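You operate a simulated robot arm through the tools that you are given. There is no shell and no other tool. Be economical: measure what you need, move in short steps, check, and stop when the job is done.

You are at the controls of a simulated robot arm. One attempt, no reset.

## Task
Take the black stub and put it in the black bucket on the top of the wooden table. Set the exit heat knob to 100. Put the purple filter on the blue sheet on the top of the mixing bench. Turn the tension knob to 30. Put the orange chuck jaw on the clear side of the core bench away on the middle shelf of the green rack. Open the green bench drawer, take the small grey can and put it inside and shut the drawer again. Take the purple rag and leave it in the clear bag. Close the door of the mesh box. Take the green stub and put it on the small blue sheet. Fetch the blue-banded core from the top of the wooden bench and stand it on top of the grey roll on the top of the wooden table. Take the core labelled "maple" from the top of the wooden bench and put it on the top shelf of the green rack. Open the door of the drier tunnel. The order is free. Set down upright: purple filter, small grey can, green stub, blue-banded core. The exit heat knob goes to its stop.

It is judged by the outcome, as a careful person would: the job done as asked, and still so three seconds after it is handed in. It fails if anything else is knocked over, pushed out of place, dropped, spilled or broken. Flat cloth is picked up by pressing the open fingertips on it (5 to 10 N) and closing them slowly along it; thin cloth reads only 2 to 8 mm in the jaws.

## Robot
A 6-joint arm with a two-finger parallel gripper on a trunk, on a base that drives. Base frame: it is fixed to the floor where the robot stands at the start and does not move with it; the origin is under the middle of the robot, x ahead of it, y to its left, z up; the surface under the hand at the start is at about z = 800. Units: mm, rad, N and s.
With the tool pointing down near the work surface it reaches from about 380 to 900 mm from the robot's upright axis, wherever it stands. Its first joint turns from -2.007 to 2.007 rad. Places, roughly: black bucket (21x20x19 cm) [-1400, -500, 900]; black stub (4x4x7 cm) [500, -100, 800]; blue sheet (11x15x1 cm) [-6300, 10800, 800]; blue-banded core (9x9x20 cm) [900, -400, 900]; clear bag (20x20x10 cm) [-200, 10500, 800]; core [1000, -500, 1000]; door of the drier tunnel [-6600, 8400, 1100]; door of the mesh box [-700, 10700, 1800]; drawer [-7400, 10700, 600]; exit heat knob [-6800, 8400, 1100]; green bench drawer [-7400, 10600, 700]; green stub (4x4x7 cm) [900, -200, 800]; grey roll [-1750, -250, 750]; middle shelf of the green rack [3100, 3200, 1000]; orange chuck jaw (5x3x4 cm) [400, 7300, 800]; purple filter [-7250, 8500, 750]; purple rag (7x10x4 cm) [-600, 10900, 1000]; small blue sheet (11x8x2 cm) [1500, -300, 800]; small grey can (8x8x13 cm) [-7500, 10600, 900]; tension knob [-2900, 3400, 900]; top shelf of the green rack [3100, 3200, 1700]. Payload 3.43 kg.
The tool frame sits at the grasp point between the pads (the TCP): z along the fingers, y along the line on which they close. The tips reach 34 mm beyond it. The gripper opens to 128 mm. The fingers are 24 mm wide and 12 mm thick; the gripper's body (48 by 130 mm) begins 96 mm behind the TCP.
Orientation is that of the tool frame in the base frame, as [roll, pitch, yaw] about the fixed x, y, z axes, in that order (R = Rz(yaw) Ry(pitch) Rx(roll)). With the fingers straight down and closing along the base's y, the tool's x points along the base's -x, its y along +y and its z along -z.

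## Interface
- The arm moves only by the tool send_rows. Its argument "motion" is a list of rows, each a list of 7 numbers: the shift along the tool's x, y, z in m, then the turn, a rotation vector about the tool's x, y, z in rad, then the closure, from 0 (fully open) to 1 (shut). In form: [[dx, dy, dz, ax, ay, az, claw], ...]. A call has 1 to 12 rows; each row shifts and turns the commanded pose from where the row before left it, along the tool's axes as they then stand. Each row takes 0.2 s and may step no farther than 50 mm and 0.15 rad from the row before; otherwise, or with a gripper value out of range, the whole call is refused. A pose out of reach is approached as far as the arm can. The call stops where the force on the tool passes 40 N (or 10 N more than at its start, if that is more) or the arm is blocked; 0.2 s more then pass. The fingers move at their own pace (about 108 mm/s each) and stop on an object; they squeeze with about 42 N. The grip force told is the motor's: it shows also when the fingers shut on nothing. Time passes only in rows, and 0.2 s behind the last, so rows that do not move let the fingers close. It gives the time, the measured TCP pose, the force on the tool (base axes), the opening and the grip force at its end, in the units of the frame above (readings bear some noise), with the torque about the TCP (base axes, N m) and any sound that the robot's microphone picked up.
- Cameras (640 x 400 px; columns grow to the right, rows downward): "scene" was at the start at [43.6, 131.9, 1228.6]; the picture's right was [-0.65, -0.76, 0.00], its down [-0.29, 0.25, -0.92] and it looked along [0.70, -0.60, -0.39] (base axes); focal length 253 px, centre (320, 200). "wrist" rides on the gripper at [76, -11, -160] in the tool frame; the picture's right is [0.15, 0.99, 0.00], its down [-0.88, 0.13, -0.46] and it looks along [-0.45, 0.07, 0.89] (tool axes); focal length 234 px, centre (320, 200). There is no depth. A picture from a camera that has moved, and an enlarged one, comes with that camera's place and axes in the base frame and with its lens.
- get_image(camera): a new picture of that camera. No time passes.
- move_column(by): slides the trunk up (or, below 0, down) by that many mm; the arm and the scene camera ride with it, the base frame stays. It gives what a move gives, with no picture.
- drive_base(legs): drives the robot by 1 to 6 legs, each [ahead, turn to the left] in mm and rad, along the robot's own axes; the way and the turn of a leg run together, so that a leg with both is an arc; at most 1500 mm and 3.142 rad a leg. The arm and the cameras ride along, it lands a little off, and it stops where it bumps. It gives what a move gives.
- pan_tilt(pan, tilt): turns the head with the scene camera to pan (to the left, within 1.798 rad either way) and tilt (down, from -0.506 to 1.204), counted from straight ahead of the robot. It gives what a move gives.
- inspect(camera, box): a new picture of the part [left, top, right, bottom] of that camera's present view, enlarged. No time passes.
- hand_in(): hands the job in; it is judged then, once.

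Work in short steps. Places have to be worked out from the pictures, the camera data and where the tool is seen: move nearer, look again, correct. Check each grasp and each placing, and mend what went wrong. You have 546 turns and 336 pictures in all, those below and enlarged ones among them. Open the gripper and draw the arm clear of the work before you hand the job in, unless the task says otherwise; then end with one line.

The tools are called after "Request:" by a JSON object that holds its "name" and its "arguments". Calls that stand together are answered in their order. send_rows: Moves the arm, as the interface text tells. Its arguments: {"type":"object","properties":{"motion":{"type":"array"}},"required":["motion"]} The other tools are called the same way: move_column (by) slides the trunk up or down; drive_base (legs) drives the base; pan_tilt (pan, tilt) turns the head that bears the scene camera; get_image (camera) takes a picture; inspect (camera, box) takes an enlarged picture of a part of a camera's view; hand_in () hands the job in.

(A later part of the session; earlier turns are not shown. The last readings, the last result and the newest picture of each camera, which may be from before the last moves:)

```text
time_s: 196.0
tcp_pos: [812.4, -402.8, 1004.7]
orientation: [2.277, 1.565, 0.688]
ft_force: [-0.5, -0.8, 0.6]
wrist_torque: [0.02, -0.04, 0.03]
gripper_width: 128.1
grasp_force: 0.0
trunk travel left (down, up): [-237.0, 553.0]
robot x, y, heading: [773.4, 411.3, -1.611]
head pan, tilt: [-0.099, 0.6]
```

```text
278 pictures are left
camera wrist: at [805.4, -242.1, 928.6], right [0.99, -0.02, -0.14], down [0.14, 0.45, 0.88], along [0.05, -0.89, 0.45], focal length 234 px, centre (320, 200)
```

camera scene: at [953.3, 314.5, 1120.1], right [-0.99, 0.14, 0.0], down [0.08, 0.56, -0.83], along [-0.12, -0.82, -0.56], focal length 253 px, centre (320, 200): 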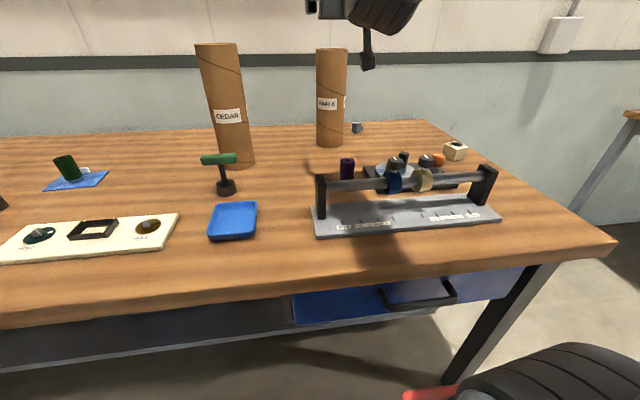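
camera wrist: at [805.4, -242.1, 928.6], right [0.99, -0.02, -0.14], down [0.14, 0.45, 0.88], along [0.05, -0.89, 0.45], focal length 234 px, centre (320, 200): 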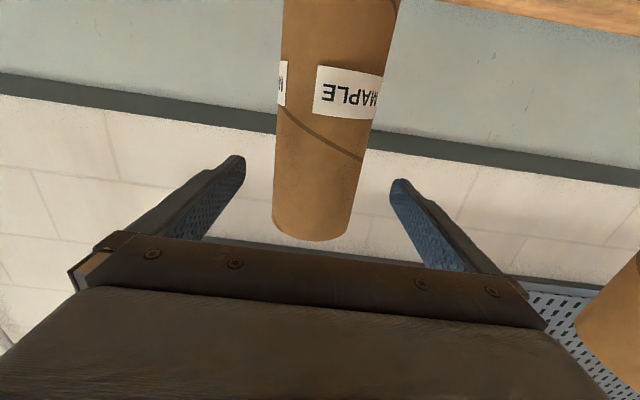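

It stays well centred. I advance the remaining 64 mm and close.

Request:
{"name": "send_rows", "arguments": {"motion": [[0, 0, 0.03, 0, 0, 0, 0], [0, 0, 0.034, 0, 0, 0, 0], [0, 0, 0, 0, 0, 0, 0.15], [0, 0, 0, 0, 0, 0, 0.25], [0, 0, 0, 0, 0, 0, 0.35], [0, 0, 0, 0, 0, 0, 0.5], [0, 0, 0, 0, 0, 0, 0.5]]}}

Request:
{"name": "get_image", "arguments": {"camera": "wrist"}}

```text
time_s: 197.6
tcp_pos: [810.6, -466.7, 1002.6]
orientation: [2.24, 1.566, 0.649]
ft_force: [-1.2, -0.9, -0.5]
wrist_torque: [-0.16, 0.11, 0.0]
gripper_width: 85.8
grasp_force: 42.5
trunk travel left (down, up): [-237.0, 553.0]
robot x, y, heading: [770.6, 410.8, -1.61]
head pan, tilt: [-0.099, 0.6]
```

```text
277 pictures are left
camera wrist: at [802.3, -306.8, 927.8], right [0.99, -0.02, -0.14], down [0.14, 0.45, 0.88], along [0.05, -0.89, 0.45], focal length 234 px, centre (320, 200)
```

wrist: 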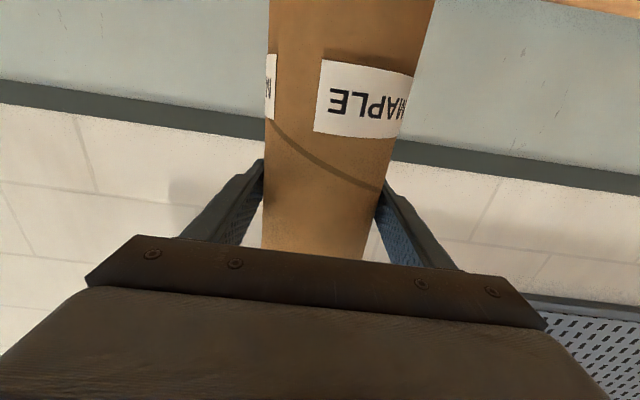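

The core is gripped (86 mm). I lift it with the trunk and check.

Request:
{"name": "move_column", "arguments": {"by": 60}}

Request:
{"name": "move_column", "arguments": {"by": 200}}

Request:
{"name": "send_rows", "arguments": {"motion": [[0, 0, -0.03, 0, 0, 0, 0.5], [0, 0, -0.04, 0, 0, 0, 0.5], [0, 0, -0.04, 0, 0, 0, 0.5], [0, 0, -0.04, 0, 0, 0, 0.5], [0, 0, -0.04, 0, 0, 0, 0.5], [0, 0, -0.04, 0, 0, 0, 0.5], [0, 0, 0, 0, 0, 0, 0.5]]}}

Request:
{"name": "get_image", "arguments": {"camera": "scene"}}

```text
time_s: 198.6
tcp_pos: [811.5, -467.3, 1064.5]
orientation: [2.407, 1.565, 0.82]
ft_force: [0.7, -0.5, -3.8]
wrist_torque: [0.03, 0.0, -0.02]
gripper_width: 85.5
grasp_force: 42.0
trunk travel left (down, up): [-297.0, 493.0]
robot x, y, heading: [773.2, 411.1, -1.608]
head pan, tilt: [-0.099, 0.6]
```

```text
time_s: 200.8
tcp_pos: [810.4, -467.9, 1264.5]
orientation: [2.439, 1.565, 0.847]
ft_force: [-0.1, -0.5, -3.6]
wrist_torque: [0.02, 0.03, -0.01]
gripper_width: 85.5
grasp_force: 42.1
trunk travel left (down, up): [-497.0, 293.0]
robot x, y, heading: [768.8, 412.1, -1.611]
head pan, tilt: [-0.099, 0.6]
```

```text
time_s: 202.4
tcp_pos: [813.9, -235.3, 1265.5]
orientation: [2.366, 1.565, 0.776]
ft_force: [0.5, -0.1, -3.4]
wrist_torque: [0.04, -0.04, -0.04]
gripper_width: 85.3
grasp_force: 42.1
trunk travel left (down, up): [-497.0, 293.0]
robot x, y, heading: [774.5, 415.6, -1.611]
head pan, tilt: [-0.099, 0.6]
```

```text
276 pictures are left
camera scene: at [954.6, 345.4, 1232.1], right [-0.99, 0.14, 0.0], down [0.08, 0.56, -0.82], along [-0.12, -0.82, -0.57], focal length 253 px, centre (320, 200)
```

scene: 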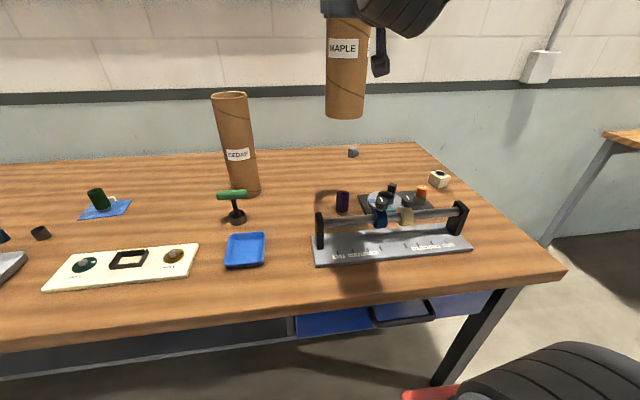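

The maple core is held upright. I back off, turn towards the rack and drive part of the way before looking again.

Request:
{"name": "drive_base", "arguments": {"legs": [[-250, 0], [0, 2.66], [1500, 0], [600, 0]]}}

Request:
{"name": "pan_tilt", "arguments": {"pan": 0.0, "tilt": 0.2}}

Request:
{"name": "get_image", "arguments": {"camera": "scene"}}

```text
time_s: 220.8
tcp_pos: [1895.9, 3208.8, 1265.0]
orientation: [2.298, 1.566, -2.816]
ft_force: [-0.3, -0.6, -3.4]
wrist_torque: [-0.02, 0.01, 0.03]
gripper_width: 85.3
grasp_force: 41.9
trunk travel left (down, up): [-497.0, 293.0]
robot x, y, heading: [1696.0, 2591.4, 1.149]
head pan, tilt: [-0.099, 0.6]
```

```text
time_s: 221.7
tcp_pos: [1897.0, 3210.3, 1266.0]
orientation: [2.308, 1.565, -2.805]
ft_force: [0.0, -0.1, -3.2]
wrist_torque: [-0.02, 0.01, 0.03]
gripper_width: 85.1
grasp_force: 42.0
trunk travel left (down, up): [-497.0, 293.0]
robot x, y, heading: [1693.2, 2592.0, 1.148]
head pan, tilt: [0.0, 0.201]
```

```text
275 pictures are left
camera scene: at [1541.1, 2726.8, 1268.8], right [0.91, -0.41, 0.0], down [-0.08, -0.18, -0.98], along [0.4, 0.89, -0.2], focal length 253 px, centre (320, 200)
```

scene: 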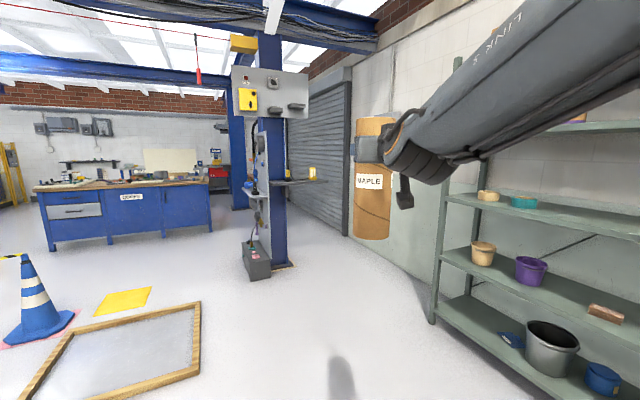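

The rack is to the right. I turn to face it squarely and look.

Request:
{"name": "drive_base", "arguments": {"legs": [[0, -1.148]]}}

Request:
{"name": "pan_tilt", "arguments": {"pan": 0.35, "tilt": 0.1}}

Request:
{"name": "get_image", "arguments": {"camera": "scene"}}

```text
time_s: 225.1
tcp_pos: [2342.0, 2631.1, 1265.1]
orientation: [2.317, 1.565, 2.288]
ft_force: [-0.3, 0.4, -3.4]
wrist_torque: [0.01, 0.04, 0.03]
gripper_width: 85.4
grasp_force: 41.1
trunk travel left (down, up): [-497.0, 293.0]
robot x, y, heading: [1692.7, 2597.9, -0.055]
head pan, tilt: [0.0, 0.201]
```

```text
time_s: 225.9
tcp_pos: [2340.7, 2631.2, 1265.3]
orientation: [2.336, 1.564, 2.309]
ft_force: [0.0, 0.3, -3.3]
wrist_torque: [-0.01, 0.04, 0.01]
gripper_width: 85.1
grasp_force: 42.0
trunk travel left (down, up): [-497.0, 293.0]
robot x, y, heading: [1694.5, 2595.4, -0.051]
head pan, tilt: [0.351, 0.099]
```

```text
274 pictures are left
camera scene: at [1759.2, 2814.6, 1278.2], right [0.3, -0.96, 0.0], down [-0.1, -0.03, -0.99], along [0.95, 0.29, -0.1], focal length 253 px, centre (320, 200)
```

scene: 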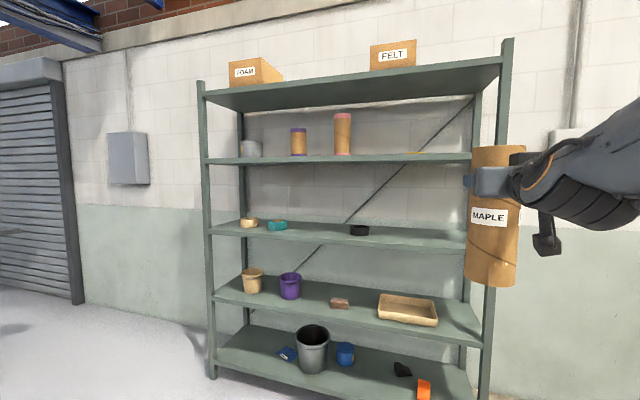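

The rack's front edge is at x ≈ 2975, spanning y 2430 to 3900, with the top shelf near z = 1730 and free space between the FELT and FOAM boxes (y ≈ 3190). I drive to about (2090, 3170) and face the rack.

Request:
{"name": "drive_base", "arguments": {"legs": [[0, 1.0], [700, 0], [0, -0.95]]}}

Request:
{"name": "move_column", "arguments": {"by": 290}}

Request:
{"name": "pan_tilt", "arguments": {"pan": -0.15, "tilt": -0.05}}

Request:
{"name": "get_image", "arguments": {"camera": "scene"}}

```text
time_s: 234.8
tcp_pos: [2754.5, 3223.8, 1265.4]
orientation: [2.34, 1.566, 2.343]
ft_force: [-0.3, 0.7, -2.8]
wrist_torque: [-0.03, -0.01, 0.0]
gripper_width: 85.0
grasp_force: 42.2
trunk travel left (down, up): [-497.0, 293.0]
robot x, y, heading: [2112.0, 3169.9, -0.019]
head pan, tilt: [0.351, 0.099]
```

```text
time_s: 237.7
tcp_pos: [2754.7, 3221.7, 1555.2]
orientation: [2.451, 1.566, 2.45]
ft_force: [1.4, 0.1, -3.5]
wrist_torque: [-0.03, 0.07, 0.03]
gripper_width: 85.2
grasp_force: 41.4
trunk travel left (down, up): [-787.0, 3.0]
robot x, y, heading: [2110.7, 3170.1, -0.017]
head pan, tilt: [0.351, 0.099]
```

```text
time_s: 238.6
tcp_pos: [2753.8, 3222.3, 1555.5]
orientation: [2.363, 1.566, 2.362]
ft_force: [-0.4, 0.4, -4.4]
wrist_torque: [0.02, 0.05, -0.02]
gripper_width: 85.0
grasp_force: 42.2
trunk travel left (down, up): [-787.0, 3.0]
robot x, y, heading: [2106.6, 3168.2, -0.022]
head pan, tilt: [-0.15, -0.051]
```

```text
273 pictures are left
camera scene: at [2087.1, 3347.5, 1581.8], right [-0.17, -0.99, 0.0], down [0.05, -0.01, -1.0], along [0.98, -0.17, 0.05], focal length 253 px, centre (320, 200)
```

scene: 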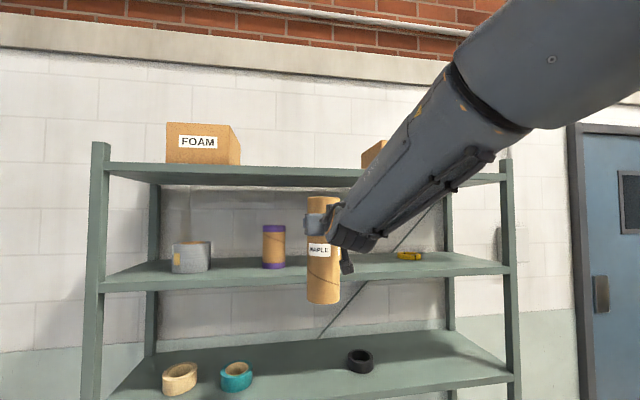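

The core is still in front of the rack. I raise the arm about 370 mm with the tool level.

Request:
{"name": "send_rows", "arguments": {"motion": [[-0.035, 0, 0, 0, 0, 0, 0.5], [-0.04, 0, 0, 0, 0, 0, 0.5], [-0.04, 0, 0, 0, 0, 0, 0.5], [-0.04, 0, 0, 0, 0, 0, 0.5], [-0.04, 0, 0, 0, 0, 0, 0.5], [-0.04, 0, 0, 0, 0, 0, 0.5], [-0.04, 0, 0, 0, 0, 0, 0.5], [-0.04, 0, 0, 0, 0, 0, 0.5], [-0.04, 0, 0, 0, 0, 0, 0.5], [-0.03, 0, 0, 0, 0, 0, 0.5], [0, 0, 0, 0, 0, 0, 0.5]]}}

Request:
{"name": "get_image", "arguments": {"camera": "scene"}}

```text
time_s: 241.0
tcp_pos: [2753.9, 3218.2, 1941.2]
orientation: [2.38, 1.568, 2.381]
ft_force: [0.1, -1.0, -2.9]
wrist_torque: [0.01, 0.02, -0.01]
gripper_width: 85.0
grasp_force: 42.4
trunk travel left (down, up): [-787.0, 3.0]
robot x, y, heading: [2107.7, 3171.4, -0.018]
head pan, tilt: [-0.15, -0.051]
```

```text
272 pictures are left
camera scene: at [2087.1, 3347.4, 1581.8], right [-0.17, -0.99, 0.0], down [0.05, -0.01, -1.0], along [0.98, -0.17, 0.05], focal length 253 px, centre (320, 200)
```

scene: 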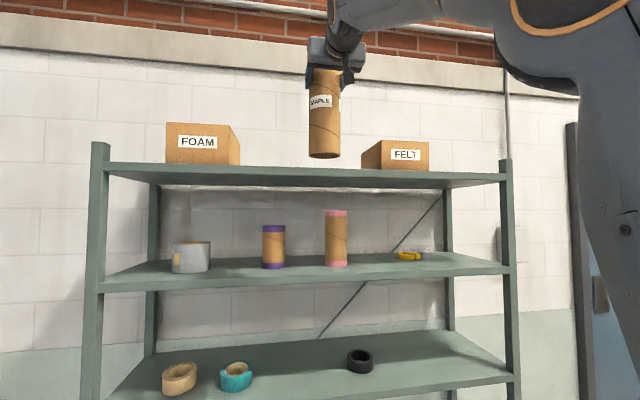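

The arm reaches. I zoom in to compare the core's bottom with the shelf's front edge.

Request:
{"name": "inspect", "arguments": {"camera": "scene", "box": [240, 90, 400, 190]}}

Request:
{"name": "get_image", "arguments": {"camera": "wrist"}}

```text
4.00 times, centred on (320, 140) of scene
camera zoom: at [2087.1, 3347.4, 1581.8], right [-0.17, -0.99, 0.0], down [0.05, -0.01, -1.0], along [0.98, -0.17, 0.05], focal length 1011 px, centre (320, 440)
```

zoom: 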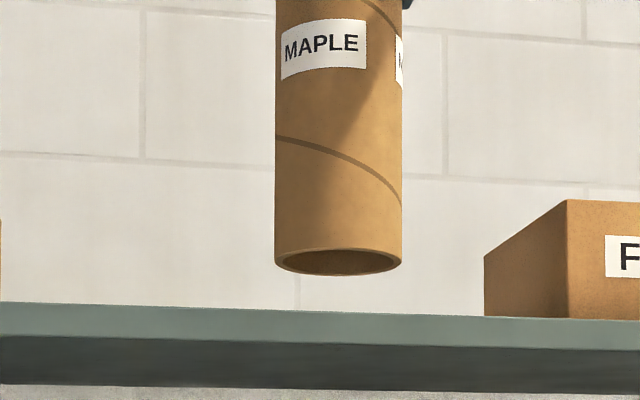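

```text
270 pictures are left
camera wrist: at [2594.6, 3207.4, 1866.0], right [0.0, 0.99, -0.14], down [-0.45, 0.13, 0.88], along [0.89, 0.07, 0.45], focal length 234 px, centre (320, 200)
```

wrist: 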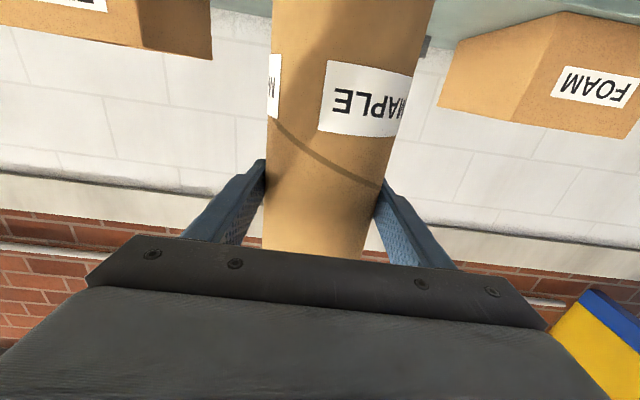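

The core's bottom is at z ≈ 1738 and the shelf's edge at about 1740. I raise 35 mm more and drive 250 mm forward so the core comes over the shelf.

Request:
{"name": "send_rows", "arguments": {"motion": [[-0.02, 0, 0, 0, 0, 0, 0.5], [-0.02, 0, 0, 0, 0, 0, 0.5], [0, 0, 0, 0, 0, 0, 0.5]]}}

Request:
{"name": "drive_base", "arguments": {"legs": [[160, 0]]}}

Request:
{"name": "inspect", "arguments": {"camera": "scene", "box": [200, 50, 440, 200]}}

```text
time_s: 241.8
tcp_pos: [2754.3, 3220.9, 1982.1]
orientation: [2.377, 1.566, 2.377]
ft_force: [-0.2, -1.1, -3.3]
wrist_torque: [-0.02, 0.03, -0.02]
gripper_width: 84.6
grasp_force: 42.1
trunk travel left (down, up): [-787.0, 3.0]
robot x, y, heading: [2107.9, 3167.9, -0.022]
head pan, tilt: [-0.15, -0.051]
```

```text
time_s: 243.3
tcp_pos: [2918.1, 3219.2, 1981.6]
orientation: [2.414, 1.566, 2.417]
ft_force: [-0.4, 0.4, -3.2]
wrist_torque: [0.02, 0.0, 0.0]
gripper_width: 84.9
grasp_force: 41.9
trunk travel left (down, up): [-787.0, 3.0]
robot x, y, heading: [2268.7, 3169.6, -0.014]
head pan, tilt: [-0.15, -0.051]
```

```text
2.67 times, centred on (320, 125) of scene
camera zoom: at [2250.1, 3344.3, 1581.8], right [-0.17, -0.99, 0.0], down [0.05, -0.01, -1.0], along [0.98, -0.17, 0.05], focal length 674 px, centre (320, 400)
```

zoom: 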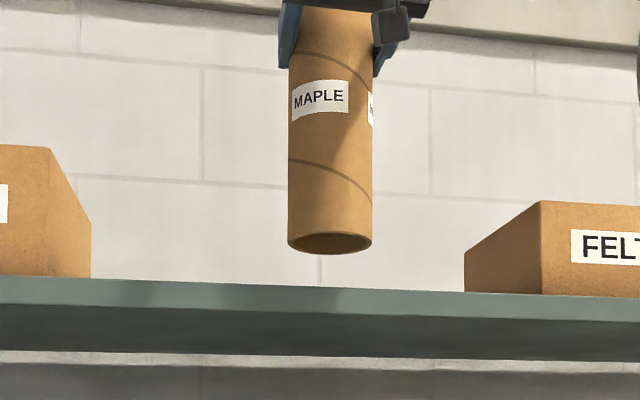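

The core clears the edge. I drive another 165 mm forward and then lower slowly onto the shelf.

Request:
{"name": "drive_base", "arguments": {"legs": [[165, 0]]}}

Request:
{"name": "send_rows", "arguments": {"motion": [[0.01, 0, 0, 0, 0, 0, 0.5], [0.01, 0, 0, 0, 0, 0, 0.5], [0.005, 0, 0, 0, 0, 0, 0.5], [0.003, 0, 0, 0, 0, 0, 0.5]]}}

Request:
{"name": "inspect", "arguments": {"camera": "scene", "box": [200, 0, 440, 150]}}

```text
time_s: 244.7
tcp_pos: [3080.7, 3216.9, 1980.5]
orientation: [2.471, 1.563, 2.477]
ft_force: [0.1, 0.1, -2.3]
wrist_torque: [0.01, 0.01, 0.0]
gripper_width: 84.7
grasp_force: 41.4
trunk travel left (down, up): [-787.0, 3.0]
robot x, y, heading: [2436.7, 3158.9, -0.016]
head pan, tilt: [-0.15, -0.051]
```

```text
time_s: 245.7
tcp_pos: [3081.6, 3217.9, 1952.8]
orientation: [2.42, 1.563, 2.425]
ft_force: [0.2, -0.4, -3.8]
wrist_torque: [-0.01, 0.05, 0.01]
gripper_width: 84.8
grasp_force: 42.0
trunk travel left (down, up): [-787.0, 3.0]
robot x, y, heading: [2434.4, 3159.1, -0.016]
head pan, tilt: [-0.15, -0.051]
```

```text
2.67 times, centred on (320, 75) of scene
camera zoom: at [2412.0, 3341.4, 1581.9], right [-0.17, -0.99, 0.0], down [0.05, -0.01, -1.0], along [0.98, -0.17, 0.05], focal length 674 px, centre (320, 533)
```

zoom: 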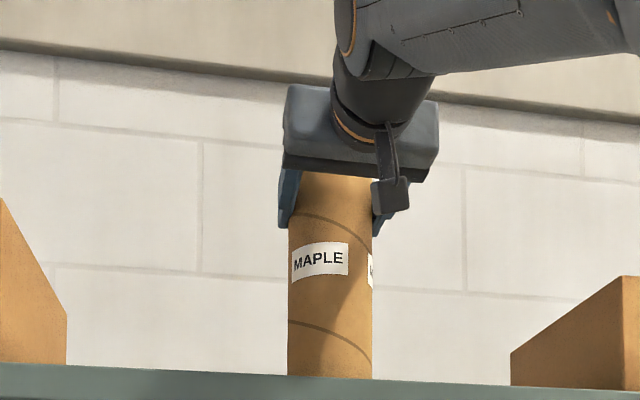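

I keep lowering in small steps until the force shows contact.

Request:
{"name": "send_rows", "arguments": {"motion": [[0.004, 0, 0, 0, 0, 0, 0.5], [0.003, 0, 0, 0, 0, 0, 0.5], [0.003, 0, 0, 0, 0, 0, 0.5]]}}

Request:
{"name": "send_rows", "arguments": {"motion": [[0.003, 0, 0, 0, 0, 0, 0.5], [0.003, 0, 0, 0, 0, 0, 0.5], [0.002, 0, 0, 0, 0, 0, 0.5]]}}

```text
time_s: 246.5
tcp_pos: [3080.5, 3218.1, 1942.2]
orientation: [2.362, 1.564, 2.366]
ft_force: [0.9, -0.9, 0.5]
wrist_torque: [-0.13, -0.01, 0.02]
gripper_width: 84.7
grasp_force: 42.6
trunk travel left (down, up): [-787.0, 3.0]
robot x, y, heading: [2440.1, 3162.0, -0.015]
head pan, tilt: [-0.15, -0.051]
```

```text
time_s: 247.3
tcp_pos: [3078.2, 3219.4, 1936.4]
orientation: [1.745, 1.568, 1.749]
ft_force: [6.4, -0.4, 27.3]
wrist_torque: [-0.56, -0.58, 0.12]
gripper_width: 84.6
grasp_force: 42.1
trunk travel left (down, up): [-787.0, 3.0]
robot x, y, heading: [2435.9, 3161.4, -0.014]
head pan, tilt: [-0.15, -0.051]
```

Contact with the shelf. I ease up 4 mm, open slowly, and back straight out.

Request:
{"name": "send_rows", "arguments": {"motion": [[-0.002, 0, 0, 0, 0, 0, 0.5], [-0.002, 0, 0, 0, 0, 0, 0.5], [0, 0, 0, 0, 0, 0, 0.35], [0, 0, 0, 0, 0, 0, 0.25], [0, 0, 0, 0, 0, 0, 0.15], [0, 0, 0, 0, 0, 0, 0], [0, 0, 0, 0, 0, 0, 0]]}}

Request:
{"name": "get_image", "arguments": {"camera": "wrist"}}

```text
time_s: 248.9
tcp_pos: [3079.3, 3217.0, 1938.4]
orientation: [2.483, 1.565, 2.486]
ft_force: [1.3, 0.3, 0.7]
wrist_torque: [0.0, -0.01, -0.01]
gripper_width: 127.8
grasp_force: 0.0
trunk travel left (down, up): [-787.0, 3.0]
robot x, y, heading: [2435.8, 3162.0, -0.014]
head pan, tilt: [-0.15, -0.051]
```

```text
267 pictures are left
camera wrist: at [2920.0, 3204.9, 1863.8], right [-0.01, 0.99, -0.14], down [-0.45, 0.12, 0.88], along [0.89, 0.07, 0.45], focal length 234 px, centre (320, 200)
```

wrist: 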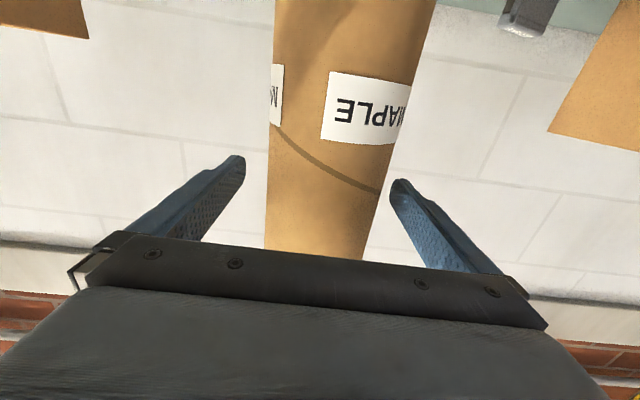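

Both fingers are clear of the core. I back the arm out, then drive back and look.

Request:
{"name": "send_rows", "arguments": {"motion": [[0, 0, -0.03, 0, 0, 0, 0], [0, 0, -0.04, 0, 0, 0, 0], [0, 0, -0.04, 0, 0, 0, 0], [0, 0, -0.04, 0, 0, 0, 0], [0, 0, 0, 0, 0, 0, 0]]}}

Request:
{"name": "drive_base", "arguments": {"legs": [[-350, 0]]}}

Request:
{"name": "get_image", "arguments": {"camera": "scene"}}

```text
time_s: 250.1
tcp_pos: [2924.9, 3218.3, 1941.7]
orientation: [2.386, 1.565, 2.39]
ft_force: [-0.2, -0.1, -0.2]
wrist_torque: [0.02, 0.05, -0.01]
gripper_width: 128.0
grasp_force: 0.0
trunk travel left (down, up): [-787.0, 3.0]
robot x, y, heading: [2435.1, 3161.9, -0.018]
head pan, tilt: [-0.15, -0.051]
```

```text
time_s: 252.3
tcp_pos: [2584.3, 3223.9, 1942.8]
orientation: [2.453, 1.564, 2.456]
ft_force: [0.0, -0.9, -0.1]
wrist_torque: [0.01, -0.02, -0.02]
gripper_width: 128.0
grasp_force: 0.1
trunk travel left (down, up): [-787.0, 3.0]
robot x, y, heading: [2089.4, 3163.9, -0.024]
head pan, tilt: [-0.15, -0.051]
```

```text
266 pictures are left
camera scene: at [2070.6, 3347.6, 1581.9], right [-0.17, -0.99, 0.0], down [0.05, -0.01, -1.0], along [0.98, -0.17, 0.05], focal length 253 px, centre (320, 200)
```

scene: 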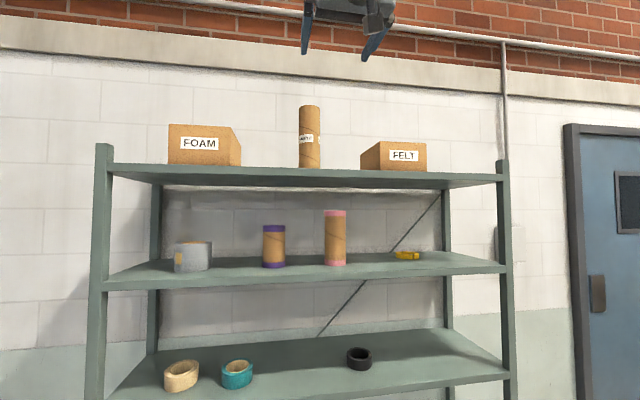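

The maple core stands on the top shelf. I lower the arm and the trunk, then drive north past the rack's front towards the core bench, looking as I go.

Request:
{"name": "send_rows", "arguments": {"motion": [[0.045, 0, 0, 0, 0, 0, 0], [0.045, 0, 0, 0, 0, 0, 0], [0.045, 0, 0, 0, 0, 0, 0], [0.045, 0, 0, 0, 0, 0, 0], [0.045, 0, 0, 0, 0, 0, 0], [0.045, 0, 0, 0, 0, 0, 0], [0.045, 0, 0, 0, 0, 0, 0], [0.045, 0, 0, 0, 0, 0, 0]]}}

Request:
{"name": "move_column", "arguments": {"by": -315}}

Request:
{"name": "drive_base", "arguments": {"legs": [[0, 1.571], [900, 0]]}}

Request:
{"name": "pan_tilt", "arguments": {"pan": 0.2, "tilt": 0.3}}

Request:
{"name": "get_image", "arguments": {"camera": "scene"}}

```text
time_s: 254.1
tcp_pos: [2664.9, 3246.1, 1613.0]
orientation: [2.424, 1.565, 2.425]
ft_force: [-0.3, 0.1, 1.1]
wrist_torque: [-0.01, -0.03, -0.01]
gripper_width: 128.1
grasp_force: 0.2
out of reach, approached as far as the arm can: row 1, 2, 3, 4, 5
trunk travel left (down, up): [-787.0, 3.0]
robot x, y, heading: [2092.4, 3166.8, -0.024]
head pan, tilt: [-0.15, -0.051]
```

```text
time_s: 257.2
tcp_pos: [2750.2, 3242.8, 1302.8]
orientation: [2.452, 1.563, 2.452]
ft_force: [0.9, 0.3, -0.4]
wrist_torque: [0.03, 0.03, 0.0]
gripper_width: 127.7
grasp_force: 0.0
trunk travel left (down, up): [-472.0, 318.0]
robot x, y, heading: [2093.2, 3167.4, -0.021]
head pan, tilt: [-0.15, -0.051]
```

```text
time_s: 265.6
tcp_pos: [2037.7, 4686.9, 1303.5]
orientation: [2.457, 1.564, -2.248]
ft_force: [0.3, -0.4, 0.6]
wrist_torque: [-0.01, 0.0, -0.03]
gripper_width: 128.0
grasp_force: 0.1
trunk travel left (down, up): [-472.0, 318.0]
robot x, y, heading: [2114.7, 4026.6, 1.556]
head pan, tilt: [-0.15, -0.051]
```

```text
time_s: 266.4
tcp_pos: [2035.8, 4686.7, 1303.1]
orientation: [2.469, 1.565, -2.237]
ft_force: [0.1, 0.6, -0.1]
wrist_torque: [0.0, 0.02, -0.01]
gripper_width: 128.1
grasp_force: 0.0
trunk travel left (down, up): [-472.0, 318.0]
robot x, y, heading: [2114.7, 4029.5, 1.553]
head pan, tilt: [0.201, 0.3]
```

```text
265 pictures are left
camera scene: at [1902.1, 4096.8, 1234.7], right [0.98, 0.18, 0.0], down [0.05, -0.29, -0.96], along [-0.18, 0.94, -0.29], focal length 253 px, centre (320, 200)
```

scene: 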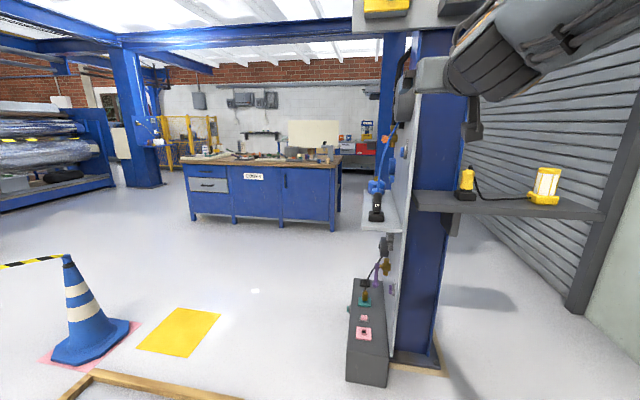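

The way north lies between a wooden floor frame and the column with its box. I look down at that gap to measure it.

Request:
{"name": "pan_tilt", "arguments": {"pan": 0.55, "tilt": 0.65}}

Request:
{"name": "get_image", "arguments": {"camera": "scene"}}

```text
time_s: 267.3
tcp_pos: [2036.8, 4687.7, 1303.6]
orientation: [2.459, 1.564, -2.248]
ft_force: [-0.2, -0.4, -0.6]
wrist_torque: [0.0, 0.03, -0.01]
gripper_width: 128.1
grasp_force: 0.0
trunk travel left (down, up): [-472.0, 318.0]
robot x, y, heading: [2116.4, 4031.5, 1.555]
head pan, tilt: [0.55, 0.649]
```

```text
264 pictures are left
camera scene: at [1875.0, 4079.7, 1202.9], right [0.86, 0.51, 0.0], down [0.31, -0.52, -0.8], along [-0.41, 0.69, -0.6], focal length 253 px, centre (320, 200)
```

scene: 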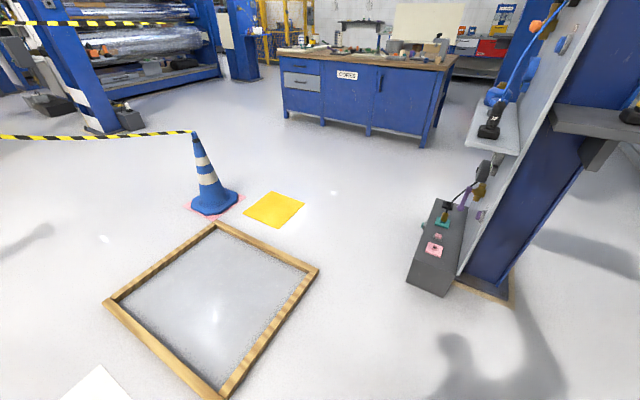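

The gap is only about 510 mm, too narrow for the base. I will look for another way round by the west. First I fold the hand back to pointing down and draw it in.

Request:
{"name": "send_rows", "arguments": {"motion": [[0, 0, 0, 0, 0.143, 0, 0.5], [0, 0, 0, 0, 0.143, 0, 0.5], [0, 0, 0, 0, 0.143, 0, 0.5], [0, 0, 0, 0, 0.143, 0, 0.5], [0, 0, 0, 0, 0.143, 0, 0.5], [0, 0, 0, 0, 0.143, 0, 0.5], [0, 0, 0, 0, 0.143, 0, 0.5], [0, 0, 0, 0, 0.143, 0, 0.5], [0, 0, 0, 0, 0.143, 0, 0.5], [0, 0, 0, 0, 0.143, 0, 0.5], [0, 0, 0, 0, 0.141, 0, 0.5]]}}

Request:
{"name": "send_rows", "arguments": {"motion": [[0.03, 0, 0, 0, 0, 0, 0.5], [0.04, 0, 0, 0, 0, 0, 0.5], [0.04, 0, 0, 0, 0, 0, 0.5], [0.04, 0, 0, 0, 0, 0, 0.5], [0.04, 0, 0, 0, 0, 0, 0.5]]}}

Request:
{"name": "drive_base", "arguments": {"legs": [[0, 3.1], [1500, 0], [800, 0], [0, -1.4], [1300, 0]]}}

```text
time_s: 269.7
tcp_pos: [2039.0, 4678.1, 1291.4]
orientation: [3.137, -0.001, -1.563]
ft_force: [0.2, -0.3, 0.2]
wrist_torque: [0.03, -0.03, 0.03]
gripper_width: 64.1
grasp_force: 0.0
out of reach, approached as far as the arm can: row 11
trunk travel left (down, up): [-472.0, 318.0]
robot x, y, heading: [2113.3, 4029.3, 1.553]
head pan, tilt: [0.55, 0.649]
```

```text
time_s: 270.9
tcp_pos: [2038.3, 4490.3, 1290.4]
orientation: [3.137, -0.005, -1.566]
ft_force: [0.2, 0.7, -0.3]
wrist_torque: [-0.08, 0.02, 0.0]
gripper_width: 64.1
grasp_force: 0.0
trunk travel left (down, up): [-472.0, 318.0]
robot x, y, heading: [2112.4, 4028.2, 1.558]
head pan, tilt: [0.55, 0.649]
```

```text
time_s: 298.9
tcp_pos: [223.0, 1487.2, 1292.4]
orientation: [3.139, -0.004, 0.143]
ft_force: [-0.4, 0.7, 0.1]
wrist_torque: [0.01, -0.01, 0.0]
gripper_width: 64.1
grasp_force: 0.1
trunk travel left (down, up): [-472.0, 318.0]
robot x, y, heading: [671.8, 1626.0, -3.018]
head pan, tilt: [0.55, 0.649]
```

Now I look round to the right (north-west) from here.

Request:
{"name": "pan_tilt", "arguments": {"pan": -1.0, "tilt": 0.2}}

Request:
{"name": "get_image", "arguments": {"camera": "scene"}}

Request:
{"name": "pan_tilt", "arguments": {"pan": 0.0, "tilt": 0.2}}

Request:
{"name": "get_image", "arguments": {"camera": "scene"}}

```text
time_s: 300.5
tcp_pos: [222.7, 1487.3, 1292.7]
orientation: [3.137, -0.003, 0.144]
ft_force: [0.2, 0.3, -1.2]
wrist_torque: [-0.02, 0.0, 0.01]
gripper_width: 64.2
grasp_force: 0.1
trunk travel left (down, up): [-472.0, 318.0]
robot x, y, heading: [672.8, 1630.5, -3.018]
head pan, tilt: [-1.0, 0.201]
```

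```text
263 pictures are left
camera scene: at [658.1, 1504.5, 1243.9], right [0.77, 0.64, 0.0], down [0.13, -0.15, -0.98], along [-0.63, 0.75, -0.2], focal length 253 px, centre (320, 200)
```

scene: 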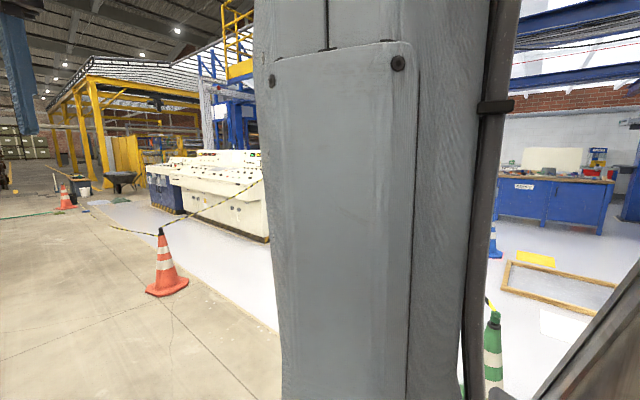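

```text
time_s: 301.8
tcp_pos: [223.0, 1486.6, 1291.9]
orientation: [3.139, -0.002, 0.143]
ft_force: [-0.1, 0.2, -0.3]
wrist_torque: [0.01, 0.01, 0.0]
gripper_width: 64.1
grasp_force: 0.1
trunk travel left (down, up): [-472.0, 318.0]
robot x, y, heading: [665.5, 1627.6, -3.022]
head pan, tilt: [0.0, 0.201]
```

```text
262 pictures are left
camera scene: at [625.1, 1421.6, 1243.9], right [-0.12, 0.99, 0.0], down [0.2, 0.02, -0.98], along [-0.97, -0.12, -0.2], focal length 253 px, centre (320, 200)
```

scene: 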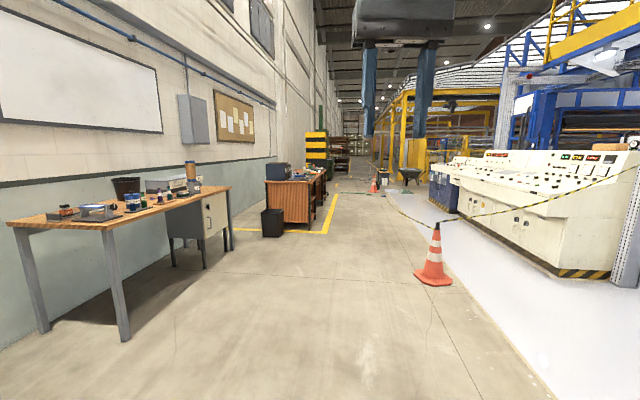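

I enlarge the part with the console, cones and tape to understand the passages.

Request:
{"name": "inspect", "arguments": {"camera": "scene", "box": [330, 120, 480, 290]}}

Request:
{"name": "inspect", "arguments": {"camera": "scene", "box": [430, 100, 640, 290]}}

```text
2.35 times, centred on (405, 205) of scene
camera zoom: at [625.1, 1421.6, 1243.9], right [-0.12, 0.99, 0.0], down [0.2, 0.02, -0.98], along [-0.97, -0.12, -0.2], focal length 595 px, centre (120, 188)
```

zoom: 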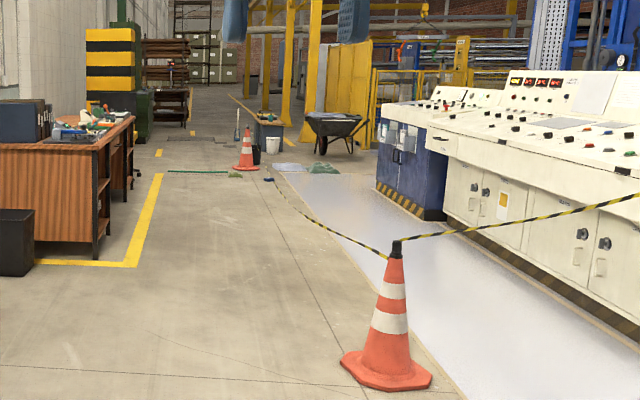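

```text
2.11 times, centred on (535, 195) of scene
camera zoom: at [625.1, 1421.6, 1243.9], right [-0.12, 0.99, 0.0], down [0.2, 0.02, -0.98], along [-0.97, -0.12, -0.2], focal length 532 px, centre (-133, 210)
```

zoom: 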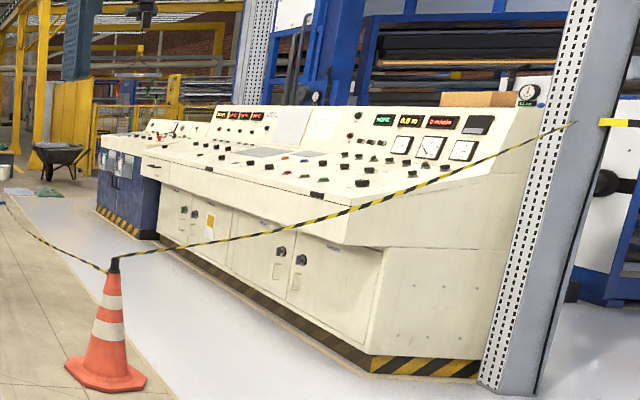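

The console stands behind a taped strip that is open at its far (west) end. The aisle between the yellow line (y ≈ 1040) and the tape (y ≈ 2210) is clear, so I drive west along y ≈ 1640.

Request:
{"name": "drive_base", "arguments": {"legs": [[0, -0.115], [1500, 0], [1500, 0]]}}

Request:
{"name": "get_image", "arguments": {"camera": "scene"}}

```text
time_s: 317.0
tcp_pos: [-2831.2, 1409.3, 1292.9]
orientation: [3.138, -0.004, 0.065]
ft_force: [0.5, 0.6, -0.7]
wrist_torque: [-0.05, 0.01, 0.01]
gripper_width: 63.8
grasp_force: 0.1
trunk travel left (down, up): [-472.0, 318.0]
robot x, y, heading: [-2376.3, 1506.5, -3.095]
head pan, tilt: [0.0, 0.201]
```

```text
259 pictures are left
camera scene: at [-2435.1, 1310.7, 1243.9], right [-0.04, 1.0, 0.0], down [0.2, 0.01, -0.98], along [-0.98, -0.04, -0.2], focal length 253 px, centre (320, 200)
```

scene: 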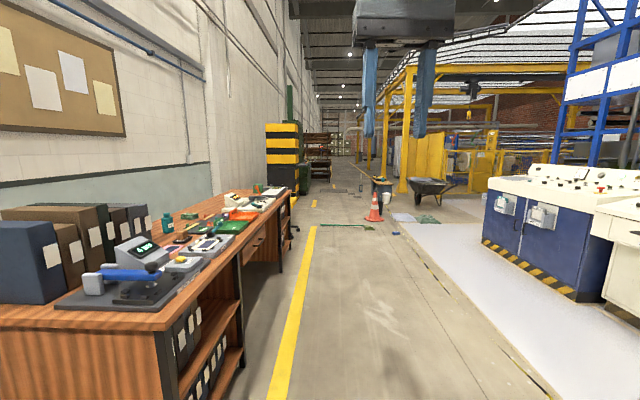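

I continue west about 2.2 m and look at the second cone and the end of the tape.

Request:
{"name": "drive_base", "arguments": {"legs": [[1500, -0.03], [700, 0]]}}

Request:
{"name": "pan_tilt", "arguments": {"pan": -0.35, "tilt": 0.35}}

Request:
{"name": "get_image", "arguments": {"camera": "scene"}}

```text
time_s: 327.6
tcp_pos: [-4986.7, 1348.9, 1292.1]
orientation: [3.138, -0.004, 0.043]
ft_force: [0.1, -0.4, -0.4]
wrist_torque: [-0.04, -0.01, 0.0]
gripper_width: 64.2
grasp_force: 0.1
trunk travel left (down, up): [-472.0, 318.0]
robot x, y, heading: [-4528.8, 1443.8, -3.119]
head pan, tilt: [0.0, 0.201]
```

```text
time_s: 328.5
tcp_pos: [-4985.6, 1348.0, 1292.5]
orientation: [3.139, -0.004, 0.045]
ft_force: [-0.3, 0.1, -0.3]
wrist_torque: [0.01, -0.03, -0.01]
gripper_width: 63.8
grasp_force: 0.1
trunk travel left (down, up): [-472.0, 318.0]
robot x, y, heading: [-4529.9, 1441.1, -3.123]
head pan, tilt: [-0.351, 0.351]
```

```text
258 pictures are left
camera scene: at [-4586.8, 1275.1, 1229.9], right [0.32, 0.95, 0.0], down [0.33, -0.11, -0.94], along [-0.89, 0.3, -0.34], focal length 253 px, centre (320, 200)
```

scene: 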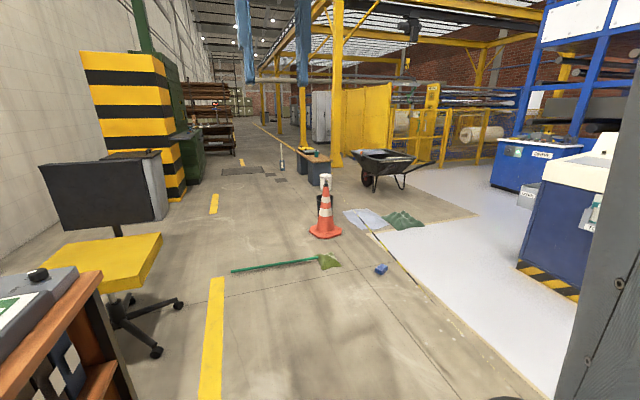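

I enlarge the floor by the cone and the tape's end.

Request:
{"name": "inspect", "arguments": {"camera": "scene", "box": [300, 160, 520, 360]}}

Request:
{"name": "pan_tilt", "arguments": {"pan": -1.1, "tilt": 0.35}}

Request:
{"name": "get_image", "arguments": {"camera": "scene"}}

```text
2.00 times, centred on (410, 260) of scene
camera zoom: at [-4586.8, 1275.1, 1229.9], right [0.32, 0.95, 0.0], down [0.33, -0.11, -0.94], along [-0.89, 0.3, -0.34], focal length 506 px, centre (140, 80)
```

zoom: 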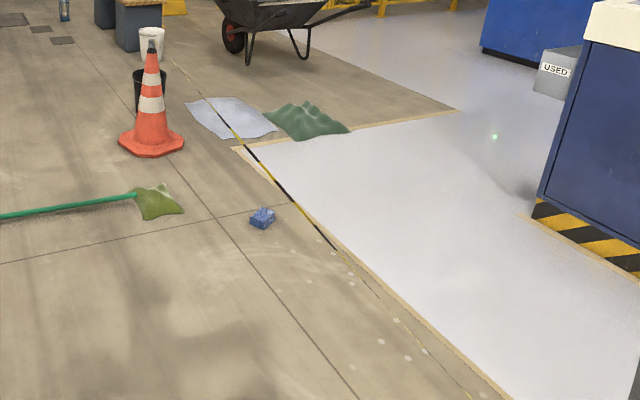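

```text
time_s: 329.6
tcp_pos: [-4986.7, 1347.5, 1293.3]
orientation: [3.138, -0.003, 0.044]
ft_force: [0.1, -0.8, 0.1]
wrist_torque: [0.02, -0.02, -0.03]
gripper_width: 64.1
grasp_force: 0.1
trunk travel left (down, up): [-472.0, 318.0]
robot x, y, heading: [-4531.8, 1447.2, -3.12]
head pan, tilt: [-1.1, 0.351]
```

```text
256 pictures are left
camera scene: at [-4542.9, 1327.1, 1229.9], right [0.88, 0.48, 0.0], down [0.16, -0.3, -0.94], along [-0.45, 0.83, -0.34], focal length 253 px, centre (320, 200)
```

scene: 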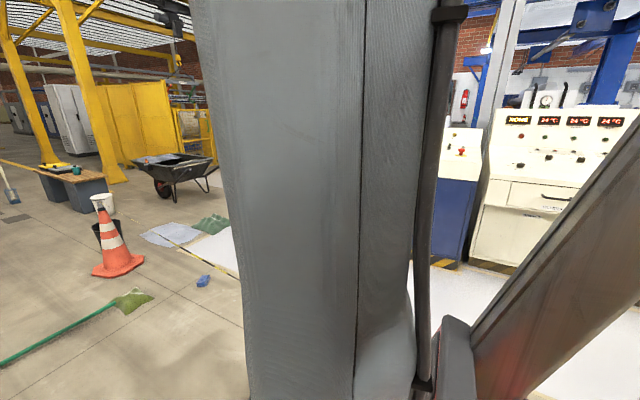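

The tape seems to lie flat on the floor here. I turn to face the console (north) to see the strip properly.

Request:
{"name": "drive_base", "arguments": {"legs": [[0, -1.591]]}}

Request:
{"name": "pan_tilt", "arguments": {"pan": -0.3, "tilt": 0.5}}

Request:
{"name": "get_image", "arguments": {"camera": "scene"}}

Request:
{"name": "pan_tilt", "arguments": {"pan": 0.6, "tilt": 0.3}}

Request:
{"name": "get_image", "arguments": {"camera": "scene"}}

```text
time_s: 333.8
tcp_pos: [-4612.5, 1901.2, 1293.9]
orientation: [3.139, -0.003, -1.549]
ft_force: [-0.6, 0.4, 1.0]
wrist_torque: [-0.02, -0.02, -0.02]
gripper_width: 64.1
grasp_force: 0.1
trunk travel left (down, up): [-472.0, 318.0]
robot x, y, heading: [-4526.7, 1447.3, 1.572]
head pan, tilt: [-1.1, 0.351]
```

```text
time_s: 335.0
tcp_pos: [-4613.6, 1902.8, 1292.2]
orientation: [3.139, -0.003, -1.548]
ft_force: [0.1, 0.1, -0.4]
wrist_torque: [0.01, -0.02, 0.0]
gripper_width: 64.0
grasp_force: 0.0
trunk travel left (down, up): [-472.0, 318.0]
robot x, y, heading: [-4527.5, 1442.3, 1.575]
head pan, tilt: [-0.3, 0.499]
```

```text
255 pictures are left
camera scene: at [-4696.7, 1500.7, 1216.2], right [0.96, -0.29, 0.0], down [-0.14, -0.46, -0.88], along [0.26, 0.84, -0.48], focal length 253 px, centre (320, 200)
```

scene: 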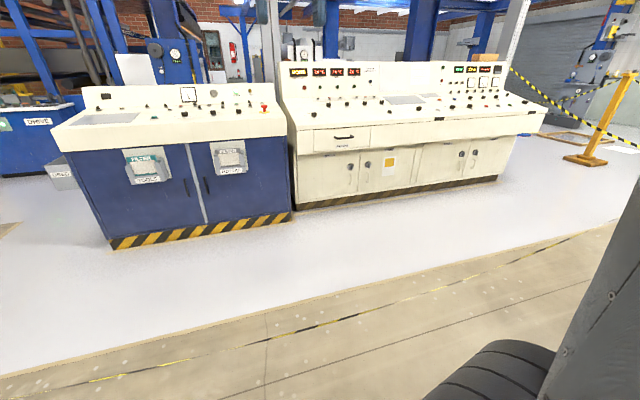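

```text
time_s: 336.2
tcp_pos: [-4611.7, 1903.0, 1292.1]
orientation: [3.138, -0.004, -1.549]
ft_force: [-0.6, 0.3, 0.1]
wrist_torque: [0.02, 0.01, -0.01]
gripper_width: 64.2
grasp_force: 0.0
trunk travel left (down, up): [-472.0, 318.0]
robot x, y, heading: [-4529.9, 1441.1, 1.574]
head pan, tilt: [0.6, 0.3]
```

```text
254 pictures are left
camera scene: at [-4776.4, 1490.7, 1234.6], right [0.82, 0.57, 0.0], down [0.17, -0.24, -0.96], along [-0.54, 0.79, -0.3], focal length 253 px, centre (320, 200)
```

scene: 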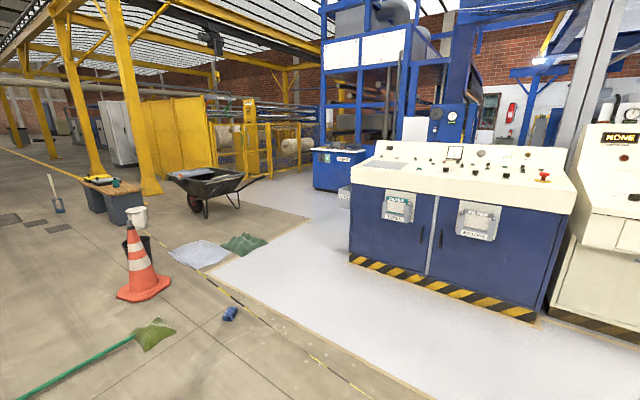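

The tape lies flat, so I can cross here. I drive onto the white floor, then east along the console to x ≈ -2900, and face it.

Request:
{"name": "drive_base", "arguments": {"legs": [[1250, 0], [0, -1.574], [1500, 0]]}}

Request:
{"name": "pan_tilt", "arguments": {"pan": 0.9, "tilt": 0.4}}

Request:
{"name": "get_image", "arguments": {"camera": "scene"}}

```text
time_s: 353.5
tcp_pos: [-2525.5, 2522.4, 1291.7]
orientation: [3.137, -0.004, 3.026]
ft_force: [0.0, -0.1, 0.9]
wrist_torque: [0.03, -0.03, -0.03]
gripper_width: 63.9
grasp_force: 0.1
trunk travel left (down, up): [-472.0, 318.0]
robot x, y, heading: [-2989.8, 2499.7, -0.136]
head pan, tilt: [0.6, 0.3]
```

```text
time_s: 354.3
tcp_pos: [-2524.8, 2522.6, 1292.5]
orientation: [3.139, -0.004, 3.028]
ft_force: [-0.1, 0.8, 0.6]
wrist_torque: [0.02, 0.03, -0.02]
gripper_width: 63.7
grasp_force: 0.0
trunk travel left (down, up): [-472.0, 318.0]
robot x, y, heading: [-2988.8, 2499.0, -0.136]
head pan, tilt: [0.901, 0.4]
```

```text
253 pictures are left
camera scene: at [-2924.3, 2760.0, 1225.4], right [0.69, -0.72, 0.0], down [-0.28, -0.27, -0.92], along [0.66, 0.64, -0.39], focal length 253 px, centre (320, 200)
```

scene: 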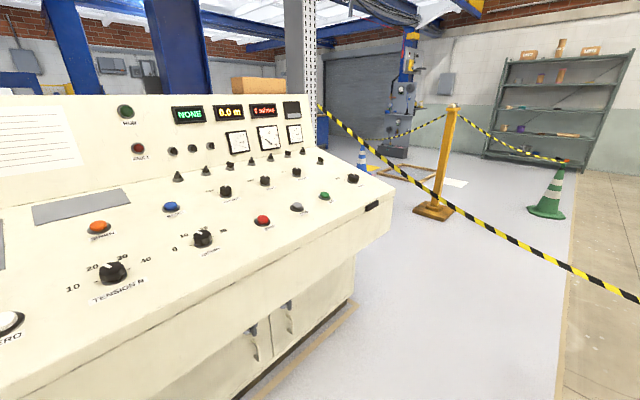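

I see the "TENSION N" knob with its scale. I zoom in.

Request:
{"name": "inspect", "arguments": {"camera": "scene", "box": [50, 220, 250, 330]}}

```text
3.20 times, centred on (150, 275) of scene
camera zoom: at [-2924.3, 2760.0, 1225.4], right [0.69, -0.72, 0.0], down [-0.28, -0.27, -0.92], along [0.66, 0.64, -0.39], focal length 809 px, centre (864, -40)
```

zoom: 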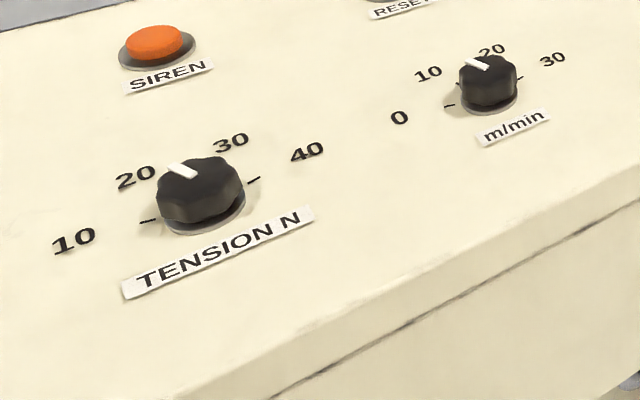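

The pointer sits near 20 on a scale running from 10 (left) to 40 (right). I turn to face the console and come closer.

Request:
{"name": "drive_base", "arguments": {"legs": [[0, 1.707], [190, 0]]}}

Request:
{"name": "pan_tilt", "arguments": {"pan": -0.3, "tilt": 0.7}}

Request:
{"name": "get_image", "arguments": {"camera": "scene"}}

Request:
{"name": "get_image", "arguments": {"camera": "wrist"}}

```text
time_s: 359.9
tcp_pos: [-3068.2, 3152.5, 1292.6]
orientation: [3.138, -0.005, -1.56]
ft_force: [-0.2, 0.1, -0.1]
wrist_torque: [0.01, 0.0, -0.01]
gripper_width: 64.3
grasp_force: 0.0
trunk travel left (down, up): [-472.0, 318.0]
robot x, y, heading: [-2986.4, 2693.3, 1.563]
head pan, tilt: [0.901, 0.4]
```

```text
time_s: 361.3
tcp_pos: [-3067.8, 3152.7, 1292.2]
orientation: [3.137, -0.004, -1.559]
ft_force: [-0.2, 0.2, 0.1]
wrist_torque: [-0.01, -0.02, 0.01]
gripper_width: 64.0
grasp_force: 0.1
trunk travel left (down, up): [-472.0, 318.0]
robot x, y, heading: [-2985.8, 2697.6, 1.56]
head pan, tilt: [-0.3, 0.7]
```

```text
251 pictures are left
camera scene: at [-3159.1, 2747.2, 1198.5], right [0.95, -0.3, 0.0], down [-0.2, -0.61, -0.77], along [0.23, 0.73, -0.64], focal length 253 px, centre (320, 200)
```

scene: 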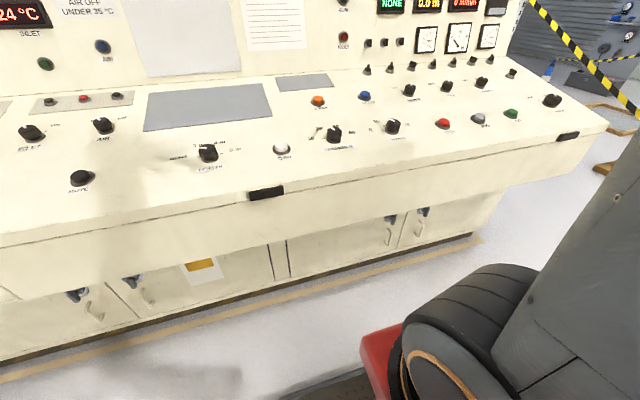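

```text
250 pictures are left
camera wrist: at [-3055.4, 3077.8, 1452.0], right [-0.99, -0.16, 0.0], down [-0.14, 0.88, 0.45], along [-0.08, 0.45, -0.89], focal length 234 px, centre (320, 200)
```

wrist: 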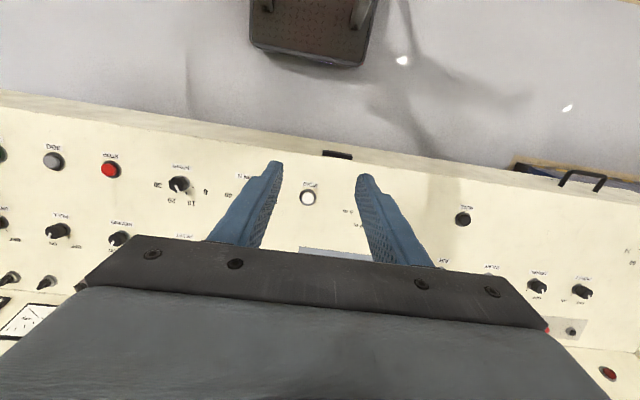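

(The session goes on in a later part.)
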